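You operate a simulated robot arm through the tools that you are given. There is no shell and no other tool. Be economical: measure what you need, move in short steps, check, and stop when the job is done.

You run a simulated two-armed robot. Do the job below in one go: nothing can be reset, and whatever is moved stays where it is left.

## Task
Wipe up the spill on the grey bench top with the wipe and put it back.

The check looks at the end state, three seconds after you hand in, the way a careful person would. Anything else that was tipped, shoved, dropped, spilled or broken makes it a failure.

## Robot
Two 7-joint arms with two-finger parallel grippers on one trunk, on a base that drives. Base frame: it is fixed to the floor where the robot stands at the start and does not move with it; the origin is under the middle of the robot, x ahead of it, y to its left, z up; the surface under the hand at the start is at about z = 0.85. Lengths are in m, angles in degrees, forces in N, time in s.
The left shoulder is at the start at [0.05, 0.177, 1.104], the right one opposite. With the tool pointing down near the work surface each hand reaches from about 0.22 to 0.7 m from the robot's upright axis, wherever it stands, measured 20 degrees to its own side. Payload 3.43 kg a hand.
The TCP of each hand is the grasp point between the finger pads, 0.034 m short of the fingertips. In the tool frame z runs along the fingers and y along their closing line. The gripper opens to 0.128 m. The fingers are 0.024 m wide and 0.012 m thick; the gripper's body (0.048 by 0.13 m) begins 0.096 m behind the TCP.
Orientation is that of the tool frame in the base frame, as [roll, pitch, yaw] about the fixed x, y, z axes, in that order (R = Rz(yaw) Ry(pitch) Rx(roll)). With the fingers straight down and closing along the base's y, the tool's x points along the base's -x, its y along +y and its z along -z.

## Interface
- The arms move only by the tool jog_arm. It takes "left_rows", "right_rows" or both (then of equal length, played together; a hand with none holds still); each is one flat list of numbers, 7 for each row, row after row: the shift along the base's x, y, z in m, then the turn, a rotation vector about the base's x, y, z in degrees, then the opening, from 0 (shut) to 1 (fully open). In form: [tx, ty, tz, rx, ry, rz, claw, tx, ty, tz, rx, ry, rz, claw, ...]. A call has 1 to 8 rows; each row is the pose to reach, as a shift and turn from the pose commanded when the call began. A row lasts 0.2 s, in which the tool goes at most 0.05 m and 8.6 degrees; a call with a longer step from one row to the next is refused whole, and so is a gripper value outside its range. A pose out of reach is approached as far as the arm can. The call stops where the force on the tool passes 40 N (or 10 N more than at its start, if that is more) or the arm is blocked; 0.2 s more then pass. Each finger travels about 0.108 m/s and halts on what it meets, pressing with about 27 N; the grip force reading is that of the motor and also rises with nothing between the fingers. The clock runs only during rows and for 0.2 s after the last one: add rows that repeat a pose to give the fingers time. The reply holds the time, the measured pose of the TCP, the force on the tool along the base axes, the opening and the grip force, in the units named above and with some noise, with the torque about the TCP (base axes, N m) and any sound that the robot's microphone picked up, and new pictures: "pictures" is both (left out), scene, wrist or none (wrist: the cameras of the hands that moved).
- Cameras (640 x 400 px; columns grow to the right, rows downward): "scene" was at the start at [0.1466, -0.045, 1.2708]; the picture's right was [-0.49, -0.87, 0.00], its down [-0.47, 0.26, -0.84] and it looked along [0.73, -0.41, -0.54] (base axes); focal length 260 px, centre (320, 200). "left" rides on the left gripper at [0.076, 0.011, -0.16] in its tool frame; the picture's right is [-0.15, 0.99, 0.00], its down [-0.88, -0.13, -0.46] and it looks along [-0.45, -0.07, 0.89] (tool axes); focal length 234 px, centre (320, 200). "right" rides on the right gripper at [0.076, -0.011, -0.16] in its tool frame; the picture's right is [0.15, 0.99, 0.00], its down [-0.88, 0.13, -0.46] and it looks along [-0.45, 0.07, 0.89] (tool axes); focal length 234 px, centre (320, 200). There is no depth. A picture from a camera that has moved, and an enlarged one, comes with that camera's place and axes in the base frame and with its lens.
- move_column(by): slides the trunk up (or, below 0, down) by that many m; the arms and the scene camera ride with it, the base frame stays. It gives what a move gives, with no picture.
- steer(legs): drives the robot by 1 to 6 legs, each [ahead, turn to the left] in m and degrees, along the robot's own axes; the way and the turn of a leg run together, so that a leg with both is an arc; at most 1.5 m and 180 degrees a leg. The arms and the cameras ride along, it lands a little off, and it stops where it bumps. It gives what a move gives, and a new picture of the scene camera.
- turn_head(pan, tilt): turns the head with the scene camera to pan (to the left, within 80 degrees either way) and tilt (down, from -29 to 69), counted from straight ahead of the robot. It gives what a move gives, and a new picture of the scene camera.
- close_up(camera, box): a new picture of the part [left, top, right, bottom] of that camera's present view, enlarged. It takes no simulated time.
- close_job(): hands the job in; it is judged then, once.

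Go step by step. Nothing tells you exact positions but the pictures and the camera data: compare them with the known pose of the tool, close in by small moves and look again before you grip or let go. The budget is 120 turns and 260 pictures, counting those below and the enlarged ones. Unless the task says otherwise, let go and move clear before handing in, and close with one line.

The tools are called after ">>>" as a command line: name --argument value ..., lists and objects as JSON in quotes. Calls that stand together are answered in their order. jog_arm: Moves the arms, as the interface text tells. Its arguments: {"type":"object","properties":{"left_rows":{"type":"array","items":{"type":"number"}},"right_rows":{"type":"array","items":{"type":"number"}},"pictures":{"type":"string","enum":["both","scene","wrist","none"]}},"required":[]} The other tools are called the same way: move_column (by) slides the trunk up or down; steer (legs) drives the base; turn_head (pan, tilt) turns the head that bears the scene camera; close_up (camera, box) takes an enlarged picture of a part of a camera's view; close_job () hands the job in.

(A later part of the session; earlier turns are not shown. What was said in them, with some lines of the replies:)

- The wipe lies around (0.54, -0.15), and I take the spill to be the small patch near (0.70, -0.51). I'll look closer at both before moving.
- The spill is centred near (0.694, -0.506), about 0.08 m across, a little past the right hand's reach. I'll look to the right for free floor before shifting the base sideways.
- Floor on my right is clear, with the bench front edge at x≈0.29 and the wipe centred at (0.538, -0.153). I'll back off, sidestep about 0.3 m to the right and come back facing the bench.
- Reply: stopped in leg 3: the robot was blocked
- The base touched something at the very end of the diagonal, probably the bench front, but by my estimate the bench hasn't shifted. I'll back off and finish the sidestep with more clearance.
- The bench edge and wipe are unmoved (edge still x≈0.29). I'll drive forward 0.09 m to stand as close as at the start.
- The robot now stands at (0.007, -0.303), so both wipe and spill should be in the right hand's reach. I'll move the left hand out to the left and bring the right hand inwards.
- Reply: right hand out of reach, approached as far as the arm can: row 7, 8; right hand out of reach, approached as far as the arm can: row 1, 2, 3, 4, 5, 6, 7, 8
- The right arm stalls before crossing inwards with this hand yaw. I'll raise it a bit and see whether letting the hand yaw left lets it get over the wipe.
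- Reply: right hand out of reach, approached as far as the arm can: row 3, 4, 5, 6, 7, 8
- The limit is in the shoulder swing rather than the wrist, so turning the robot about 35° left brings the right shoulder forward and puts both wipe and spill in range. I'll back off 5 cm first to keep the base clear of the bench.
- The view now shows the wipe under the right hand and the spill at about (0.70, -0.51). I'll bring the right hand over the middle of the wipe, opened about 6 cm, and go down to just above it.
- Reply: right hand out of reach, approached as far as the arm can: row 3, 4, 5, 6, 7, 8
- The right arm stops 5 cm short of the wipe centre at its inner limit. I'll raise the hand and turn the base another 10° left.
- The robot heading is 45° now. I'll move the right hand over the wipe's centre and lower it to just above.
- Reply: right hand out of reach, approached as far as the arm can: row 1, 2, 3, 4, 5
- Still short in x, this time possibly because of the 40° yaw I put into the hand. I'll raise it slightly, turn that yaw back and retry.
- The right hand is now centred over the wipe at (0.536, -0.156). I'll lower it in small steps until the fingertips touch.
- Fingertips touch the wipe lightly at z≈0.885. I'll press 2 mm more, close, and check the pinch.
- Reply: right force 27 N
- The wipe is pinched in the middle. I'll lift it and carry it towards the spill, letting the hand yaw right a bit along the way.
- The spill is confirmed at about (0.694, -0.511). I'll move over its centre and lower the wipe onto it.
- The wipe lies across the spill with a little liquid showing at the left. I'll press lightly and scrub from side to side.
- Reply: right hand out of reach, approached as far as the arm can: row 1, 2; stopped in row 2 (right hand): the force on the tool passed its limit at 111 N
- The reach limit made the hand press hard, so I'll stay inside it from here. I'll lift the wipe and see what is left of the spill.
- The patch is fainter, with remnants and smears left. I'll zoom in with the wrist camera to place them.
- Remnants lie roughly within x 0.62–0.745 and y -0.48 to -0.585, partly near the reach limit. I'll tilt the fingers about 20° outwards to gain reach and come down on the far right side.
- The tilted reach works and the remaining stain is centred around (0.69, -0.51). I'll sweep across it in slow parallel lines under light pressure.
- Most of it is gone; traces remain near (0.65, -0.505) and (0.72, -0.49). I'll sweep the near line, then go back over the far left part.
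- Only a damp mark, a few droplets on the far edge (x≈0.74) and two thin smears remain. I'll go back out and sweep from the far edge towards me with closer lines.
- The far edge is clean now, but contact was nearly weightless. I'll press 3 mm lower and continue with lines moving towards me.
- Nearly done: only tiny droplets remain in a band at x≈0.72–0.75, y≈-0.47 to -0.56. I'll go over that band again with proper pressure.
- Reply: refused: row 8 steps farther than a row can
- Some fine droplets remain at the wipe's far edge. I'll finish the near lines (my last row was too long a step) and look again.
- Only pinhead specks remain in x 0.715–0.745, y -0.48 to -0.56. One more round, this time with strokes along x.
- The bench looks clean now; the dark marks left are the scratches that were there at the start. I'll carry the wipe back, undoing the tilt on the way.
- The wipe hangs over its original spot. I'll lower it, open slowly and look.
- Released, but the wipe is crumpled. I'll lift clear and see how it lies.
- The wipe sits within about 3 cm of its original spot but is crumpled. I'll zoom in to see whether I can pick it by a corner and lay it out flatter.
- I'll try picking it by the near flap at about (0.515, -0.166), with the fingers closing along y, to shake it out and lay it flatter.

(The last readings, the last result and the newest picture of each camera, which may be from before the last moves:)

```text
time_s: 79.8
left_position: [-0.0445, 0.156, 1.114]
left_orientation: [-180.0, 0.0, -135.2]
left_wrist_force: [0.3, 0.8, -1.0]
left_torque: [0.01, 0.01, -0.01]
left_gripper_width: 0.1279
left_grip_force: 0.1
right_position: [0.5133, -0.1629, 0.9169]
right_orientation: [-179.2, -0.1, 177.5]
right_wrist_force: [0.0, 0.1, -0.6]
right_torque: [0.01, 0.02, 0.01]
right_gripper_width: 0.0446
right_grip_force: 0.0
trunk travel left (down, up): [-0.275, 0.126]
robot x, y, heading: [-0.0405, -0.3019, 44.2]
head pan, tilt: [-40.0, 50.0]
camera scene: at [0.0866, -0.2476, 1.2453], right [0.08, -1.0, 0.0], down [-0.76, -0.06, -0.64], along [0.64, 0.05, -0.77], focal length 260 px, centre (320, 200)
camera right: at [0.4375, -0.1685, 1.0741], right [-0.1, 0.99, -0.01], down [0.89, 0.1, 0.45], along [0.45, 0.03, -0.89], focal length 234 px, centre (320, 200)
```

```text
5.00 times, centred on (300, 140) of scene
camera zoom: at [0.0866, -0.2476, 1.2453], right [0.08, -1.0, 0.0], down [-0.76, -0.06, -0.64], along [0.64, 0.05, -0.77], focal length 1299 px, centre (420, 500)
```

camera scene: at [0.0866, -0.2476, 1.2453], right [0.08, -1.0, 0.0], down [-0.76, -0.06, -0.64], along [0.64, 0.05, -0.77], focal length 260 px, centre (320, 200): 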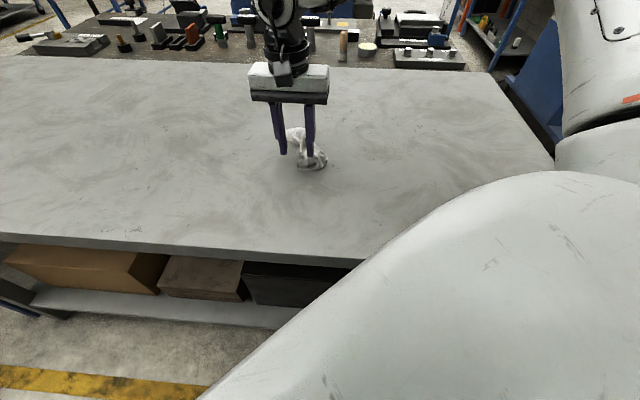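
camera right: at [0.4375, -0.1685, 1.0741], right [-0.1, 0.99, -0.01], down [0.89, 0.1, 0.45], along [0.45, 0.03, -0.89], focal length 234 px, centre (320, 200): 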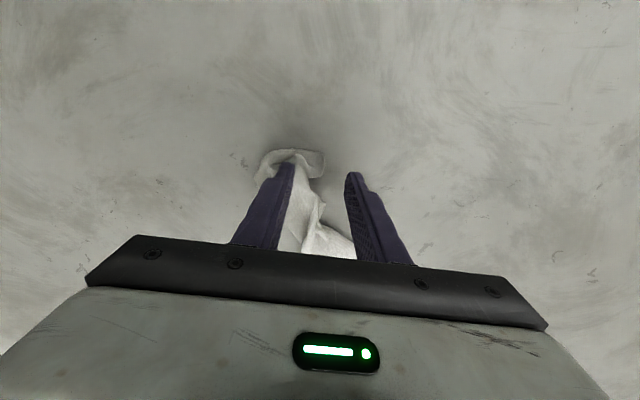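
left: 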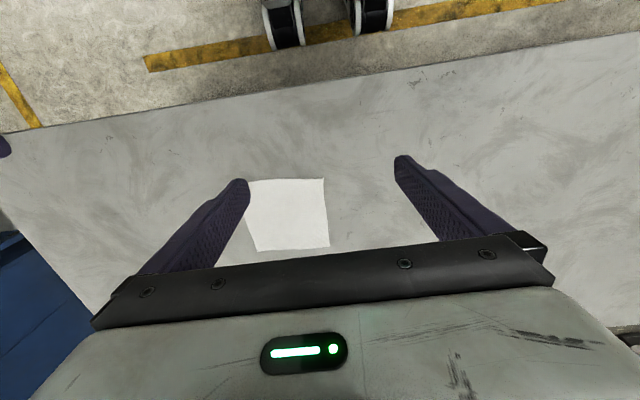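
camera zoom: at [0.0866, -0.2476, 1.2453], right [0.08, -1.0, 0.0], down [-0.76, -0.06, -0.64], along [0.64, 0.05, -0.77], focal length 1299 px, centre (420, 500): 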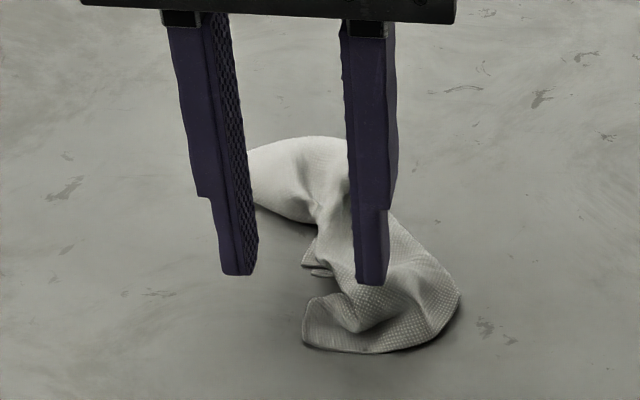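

The flap's corner is at about (0.509, -0.163). I'll shift slightly right so the fingers straddle it, go down and close.

>>> jog_arm --right_rows '[-0.005, -0.014, 0, 0, 0, 0, 0.35, -0.005, -0.014, -0.02, 0, 0, 0, 0.35, -0.005, -0.014, -0.03, 0, 0, 0, 0.35, -0.005, -0.014, -0.0315, 0, 0, 0, 0.15, -0.005, -0.014, -0.0315, 0, 0, 0, 0, -0.005, -0.014, -0.0315, 0, 0, 0, 0]'

>>> close_up --camera "scene" --box '[252, 110, 348, 190]'

```text
time_s: 81.2
left_position: [-0.0455, 0.1569, 1.114]
left_orientation: [180.0, 0.1, -135.2]
left_wrist_force: [-0.4, 1.0, -0.5]
left_torque: [0.01, 0.0, 0.0]
left_gripper_width: 0.1279
left_grip_force: 0.1
right_position: [0.5079, -0.1765, 0.8869]
right_orientation: [-179.3, 0.1, 177.8]
right_wrist_force: [1.7, 2.7, 13.7]
right_torque: [0.01, -0.07, 0.02]
right_gripper_width: 0.0051
right_grip_force: 27.6
trunk travel left (down, up): [-0.275, 0.126]
robot x, y, heading: [-0.0371, -0.3012, 44.7]
head pan, tilt: [-40.0, 50.0]
camera scene: at [0.0853, -0.2476, 1.2456], right [0.08, -1.0, 0.0], down [-0.76, -0.06, -0.64], along [0.64, 0.05, -0.77], focal length 260 px, centre (320, 200)
camera right: at [0.4313, -0.183, 1.0437], right [-0.11, 0.99, -0.01], down [0.88, 0.1, 0.46], along [0.45, 0.04, -0.89], focal length 234 px, centre (320, 200)
```

scene: 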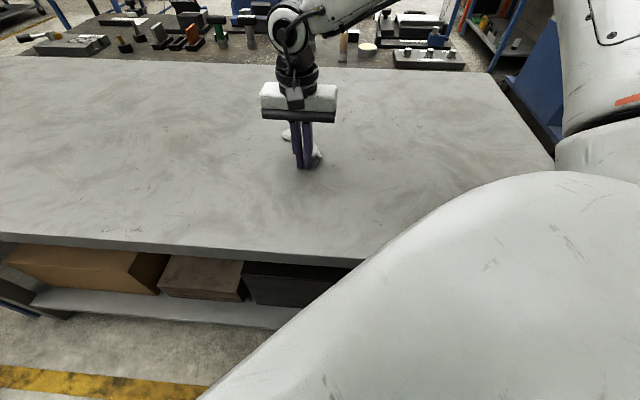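
right: 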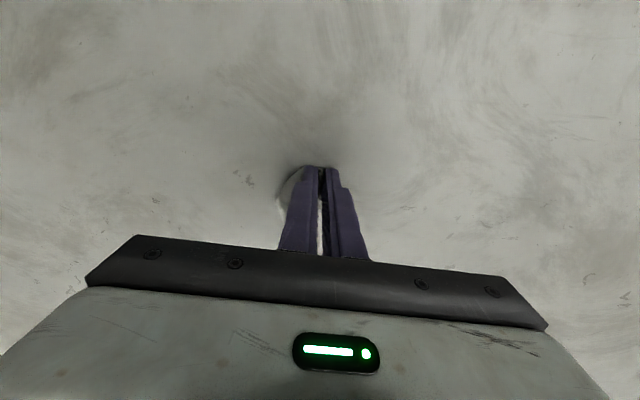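

```text
5.00 times, centred on (300, 150) of scene
camera zoom: at [0.0853, -0.2476, 1.2456], right [0.08, -1.0, 0.0], down [-0.76, -0.06, -0.64], along [0.64, 0.05, -0.77], focal length 1299 px, centre (420, 450)
```

zoom: 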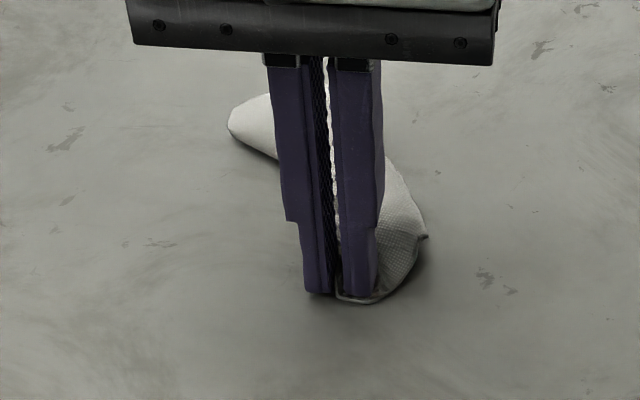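

It holds the near end. I'll lift it about 0.2 m to let it hang out, and look.

>>> jog_arm --right_rows '[0, 0, 0.04, 0, 0, 0, 0, 0, 0, 0.085, 0, 0, 0, 0, 0, 0, 0.13, 0, 0, 0, 0, 0, 0, 0.17, 0, 0, 0, 0, 0, 0, 0.2, 0, 0, 0, 0, 0, 0, 0.2, 0, 0, 0, 0, 0, 0, 0.2, 0, 0, 0, 0]'

>>> close_up --camera "scene" --box '[220, 60, 380, 160]'

```text
time_s: 82.8
left_position: [-0.0449, 0.1567, 1.1131]
left_orientation: [-179.9, -0.1, -135.2]
left_wrist_force: [-0.1, -0.1, 0.2]
left_torque: [0.02, -0.01, 0.02]
left_gripper_width: 0.128
left_grip_force: 0.0
right_position: [0.508, -0.1776, 1.0867]
right_orientation: [-179.0, -0.1, 177.7]
right_wrist_force: [0.1, 0.0, 0.1]
right_torque: [-0.01, -0.02, -0.02]
right_gripper_width: 0.0041
right_grip_force: 27.7
trunk travel left (down, up): [-0.275, 0.126]
robot x, y, heading: [-0.0369, -0.3032, 44.6]
head pan, tilt: [-40.0, 50.0]
camera scene: at [0.0864, -0.2476, 1.2453], right [0.08, -1.0, 0.0], down [-0.76, -0.06, -0.64], along [0.64, 0.05, -0.77], focal length 260 px, centre (320, 200)
camera right: at [0.4327, -0.1836, 1.2436], right [-0.11, 0.99, -0.01], down [0.89, 0.1, 0.45], along [0.45, 0.03, -0.89], focal length 234 px, centre (320, 200)
```

scene: 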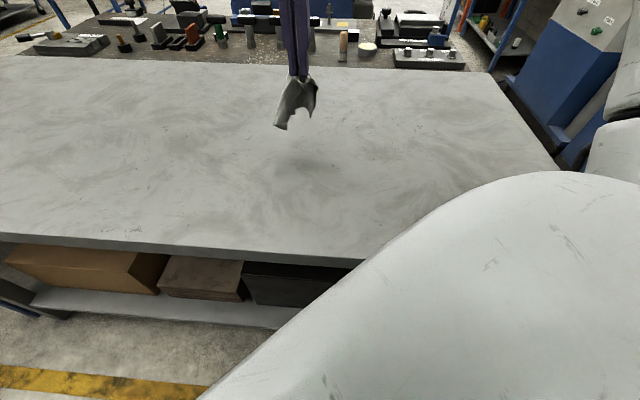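
right: 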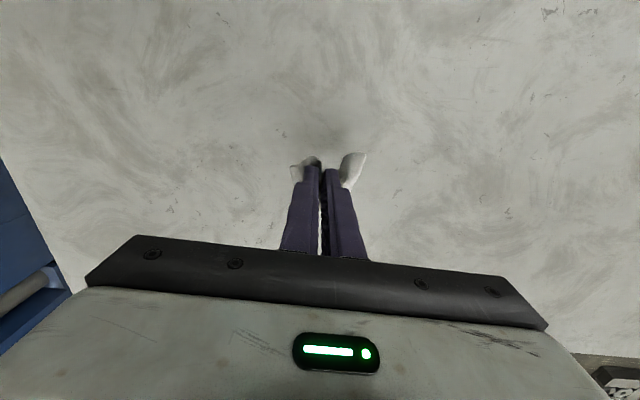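

```text
4.00 times, centred on (300, 110) of scene
camera zoom: at [0.0864, -0.2476, 1.2453], right [0.08, -1.0, 0.0], down [-0.76, -0.06, -0.64], along [0.64, 0.05, -0.77], focal length 1040 px, centre (400, 560)
```

zoom: 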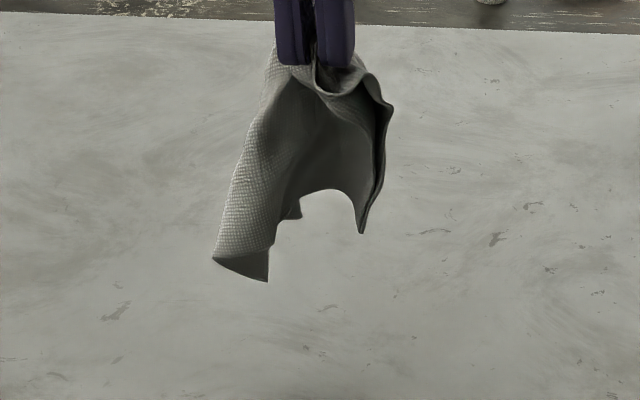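

It's held near the middle again, but the skirts hang more openly. I'll set it down over its original centre, releasing gently just above the bench so it spreads.

>>> jog_arm --right_rows '[0.016, 0.012, -0.04, 0, 0, 0, 0, 0.032, 0.024, -0.08, 0, 0, 0, 0, 0.032, 0.024, -0.12, 0, 0, 0, 0, 0.032, 0.024, -0.16, 0, 0, 0, 0, 0.032, 0.024, -0.185, 0, 0, 0, 0, 0.032, 0.024, -0.197, 0, 0, 0, 0]'

>>> close_up --camera "scene" --box '[220, 90, 380, 190]'

```text
time_s: 84.2
left_position: [-0.0447, 0.1566, 1.1149]
left_orientation: [180.0, 0.0, -135.1]
left_wrist_force: [0.3, 0.1, -0.3]
left_torque: [0.03, -0.01, 0.0]
left_gripper_width: 0.1281
left_grip_force: 0.1
right_position: [0.5399, -0.1512, 0.8886]
right_orientation: [-179.3, 0.0, 177.6]
right_wrist_force: [0.5, 0.7, 5.7]
right_torque: [0.01, 0.02, 0.01]
right_gripper_width: 0.0045
right_grip_force: 27.2
trunk travel left (down, up): [-0.275, 0.126]
robot x, y, heading: [-0.0407, -0.3052, 44.7]
head pan, tilt: [-40.0, 50.0]
camera scene: at [0.0857, -0.2477, 1.2456], right [0.08, -1.0, 0.0], down [-0.76, -0.06, -0.64], along [0.64, 0.05, -0.77], focal length 260 px, centre (320, 200)
camera right: at [0.4637, -0.1584, 1.0465], right [-0.11, 0.99, -0.01], down [0.89, 0.1, 0.45], along [0.45, 0.04, -0.89], focal length 234 px, centre (320, 200)
```

scene: 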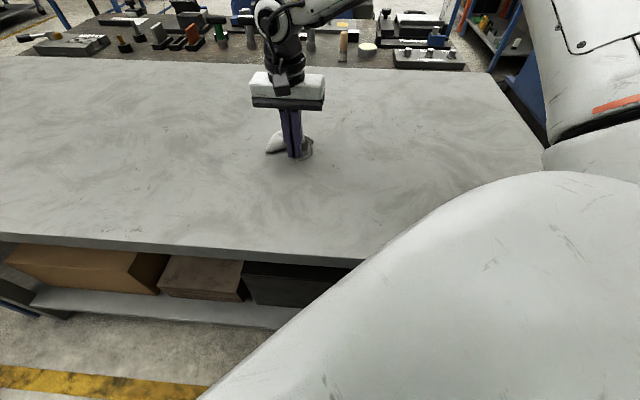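
right: 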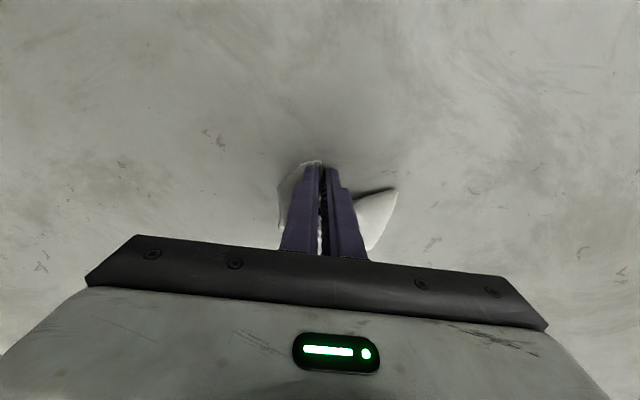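

```text
4.00 times, centred on (300, 140) of scene
camera zoom: at [0.0857, -0.2477, 1.2456], right [0.08, -1.0, 0.0], down [-0.76, -0.06, -0.64], along [0.64, 0.05, -0.77], focal length 1040 px, centre (400, 440)
```

zoom: 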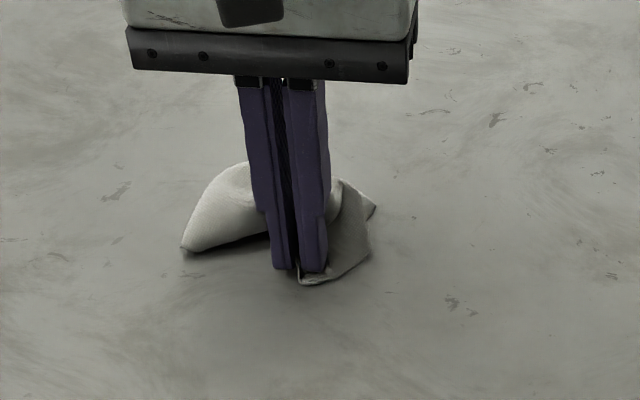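

The cloth mostly trails beyond the fingers, so I'll lift, set it down farther out, and drag it back towards me to draw it flat before releasing.

>>> jog_arm --right_rows '[0.01, 0, 0.045, 0, 0, 0, 0, 0.025, 0, 0.09, 0, 0, 0, 0, 0.05, 0, 0.1, 0, 0, 0, 0, 0.075, 0, 0.08, 0, 0, 0, 0, 0.08, 0, 0.05, 0, 0, 0, 0, 0.06, 0, 0.03, 0, 0, 0, 0, 0.03, 0, 0.015, 0, 0, 0, 0, 0, 0, 0.006, 0, 0, 0, 0]' --pictures "none"

>>> jog_arm --right_rows '[-0.02, 0, -0.003, 0, 0, 0, 0, -0.04, 0, -0.004, 0, 0, 0, 0, -0.055, 0, -0.005, 0, 0, 0, 0, -0.055, 0, -0.005, 0, 0, 0, 0.1, -0.055, 0, -0.005, 0, 0, 0, 0.3, -0.055, 0, 0.03, 0, 0, 0, 0.4, -0.065, 0.02, 0.07, 0, 0, 0, 0.5, -0.08, 0.04, 0.11, 0, 0, 0, 0.5]'

>>> close_up --camera "scene" --box '[220, 100, 380, 200]'

```text
time_s: 86.0
left_position: [-0.0447, 0.1564, 1.1136]
left_orientation: [-180.0, -0.1, -135.2]
left_wrist_force: [0.3, -0.4, -0.5]
left_torque: [-0.03, -0.04, 0.01]
left_gripper_width: 0.128
left_grip_force: 0.0
right_position: [0.5391, -0.1561, 0.8947]
right_orientation: [-179.1, -0.1, 177.6]
right_wrist_force: [-0.1, 0.6, 0.3]
right_torque: [-0.04, -0.04, 0.01]
right_gripper_width: 0.004
right_grip_force: 26.8
trunk travel left (down, up): [-0.275, 0.126]
robot x, y, heading: [-0.0393, -0.3014, 44.7]
head pan, tilt: [-40.0, 50.0]
```

```text
time_s: 87.8
left_position: [-0.0438, 0.1551, 1.1141]
left_orientation: [180.0, 0.0, -135.2]
left_wrist_force: [-0.1, 0.1, 0.0]
left_torque: [0.02, 0.01, -0.01]
left_gripper_width: 0.1278
left_grip_force: 0.0
right_position: [0.462, -0.1171, 1.0031]
right_orientation: [-179.0, -0.2, 177.7]
right_wrist_force: [-1.1, 0.4, 0.5]
right_torque: [-0.07, 0.02, 0.03]
right_gripper_width: 0.0639
right_grip_force: 0.0
trunk travel left (down, up): [-0.275, 0.126]
robot x, y, heading: [-0.0366, -0.3015, 44.8]
head pan, tilt: [-40.0, 50.0]
camera scene: at [0.0862, -0.2475, 1.2453], right [0.08, -1.0, 0.0], down [-0.76, -0.06, -0.64], along [0.64, 0.05, -0.77], focal length 260 px, centre (320, 200)
camera right: at [0.3865, -0.122, 1.1607], right [-0.11, 0.99, -0.02], down [0.89, 0.1, 0.45], along [0.45, 0.03, -0.89], focal length 234 px, centre (320, 200)
```

scene: 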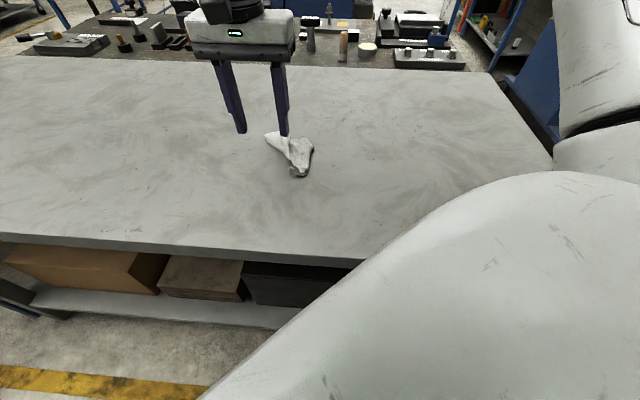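
right: 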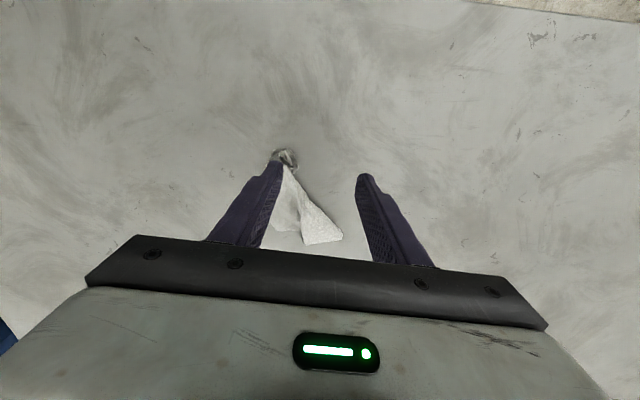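

```text
4.00 times, centred on (300, 150) of scene
camera zoom: at [0.0862, -0.2475, 1.2453], right [0.08, -1.0, 0.0], down [-0.76, -0.06, -0.64], along [0.64, 0.05, -0.77], focal length 1040 px, centre (400, 400)
```

zoom: 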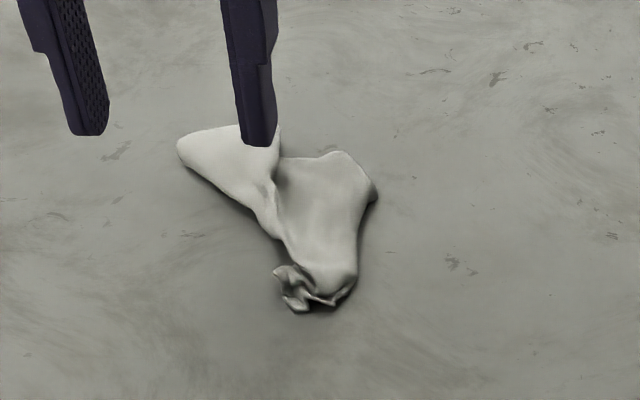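

The wipe now lies centred at about (0.548, -0.147), within 1 cm of its original centre, though still folded. I'll draw the hand clear and do a last check of wipe and bench.

>>> jog_arm --right_rows '[-0.02, 0.02, 0.03, 0, 0, 0, 0.5, -0.05, 0.03, 0.06, 0, 0, 0, 0.5, -0.09, 0.03, 0.08, 0, 0, 0, 0.5]' --pictures "scene"

>>> close_up --camera "scene" --box '[384, 70, 512, 150]'

>>> close_up --camera "scene" --box '[220, 100, 380, 200]'

```text
time_s: 88.6
left_position: [-0.0467, 0.1548, 1.1146]
left_orientation: [-179.9, 0.2, -135.1]
left_wrist_force: [0.3, -1.0, 1.0]
left_torque: [0.04, -0.07, -0.02]
left_gripper_width: 0.1281
left_grip_force: 0.0
right_position: [0.3758, -0.1014, 1.0781]
right_orientation: [-179.0, 0.2, 177.6]
right_wrist_force: [-1.5, -0.6, 0.0]
right_torque: [0.01, -0.1, -0.02]
right_gripper_width: 0.0639
right_grip_force: 0.0
right hand out of reach, approached as far as the arm can: row 2, 3
trunk travel left (down, up): [-0.275, 0.126]
robot x, y, heading: [-0.0357, -0.3024, 44.7]
head pan, tilt: [-40.0, 50.0]
camera scene: at [0.0843, -0.2483, 1.2457], right [0.08, -1.0, 0.0], down [-0.76, -0.06, -0.64], along [0.64, 0.05, -0.76], focal length 260 px, centre (320, 200)
```

scene: 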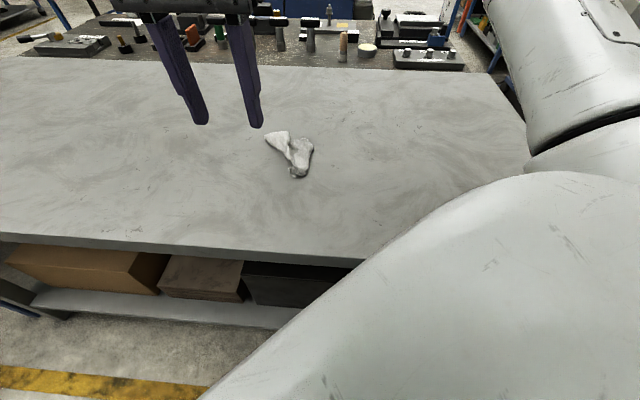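

```text
5.00 times, centred on (448, 110) of scene
camera zoom: at [0.0843, -0.2483, 1.2457], right [0.08, -1.0, 0.0], down [-0.76, -0.06, -0.64], along [0.64, 0.05, -0.76], focal length 1299 px, centre (-320, 650)
```

zoom: 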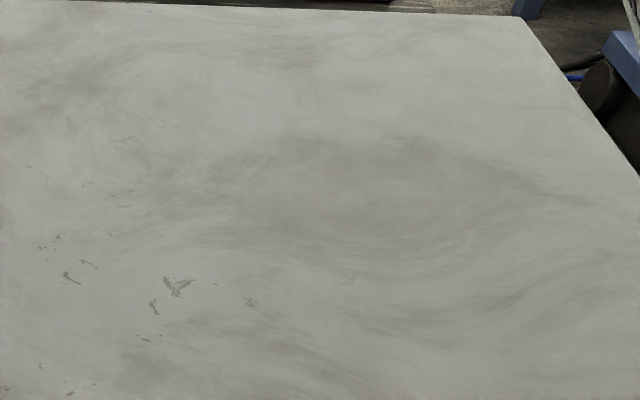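

```text
4.00 times, centred on (300, 150) of scene
camera zoom: at [0.0843, -0.2483, 1.2457], right [0.08, -1.0, 0.0], down [-0.76, -0.06, -0.64], along [0.64, 0.05, -0.76], focal length 1040 px, centre (400, 400)
```

zoom: 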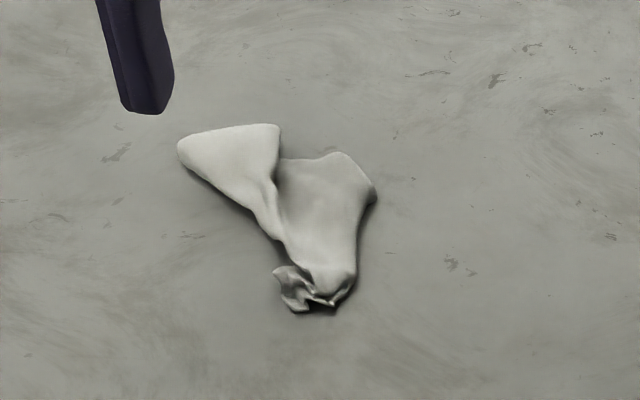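

The bench is clean where the spill was, the wipe is back on its spot, and both hands are clear, so I'm handing in.

>>> close_job

```text
The job is handed in.
```

The spill is wiped up, with no trace left in the last close-up, and the wipe is back within about 1 cm of its original spot, but it lies crumpled rather than flat; while driving, the base lightly touched something, probably the bench, but nothing moved that I could see.
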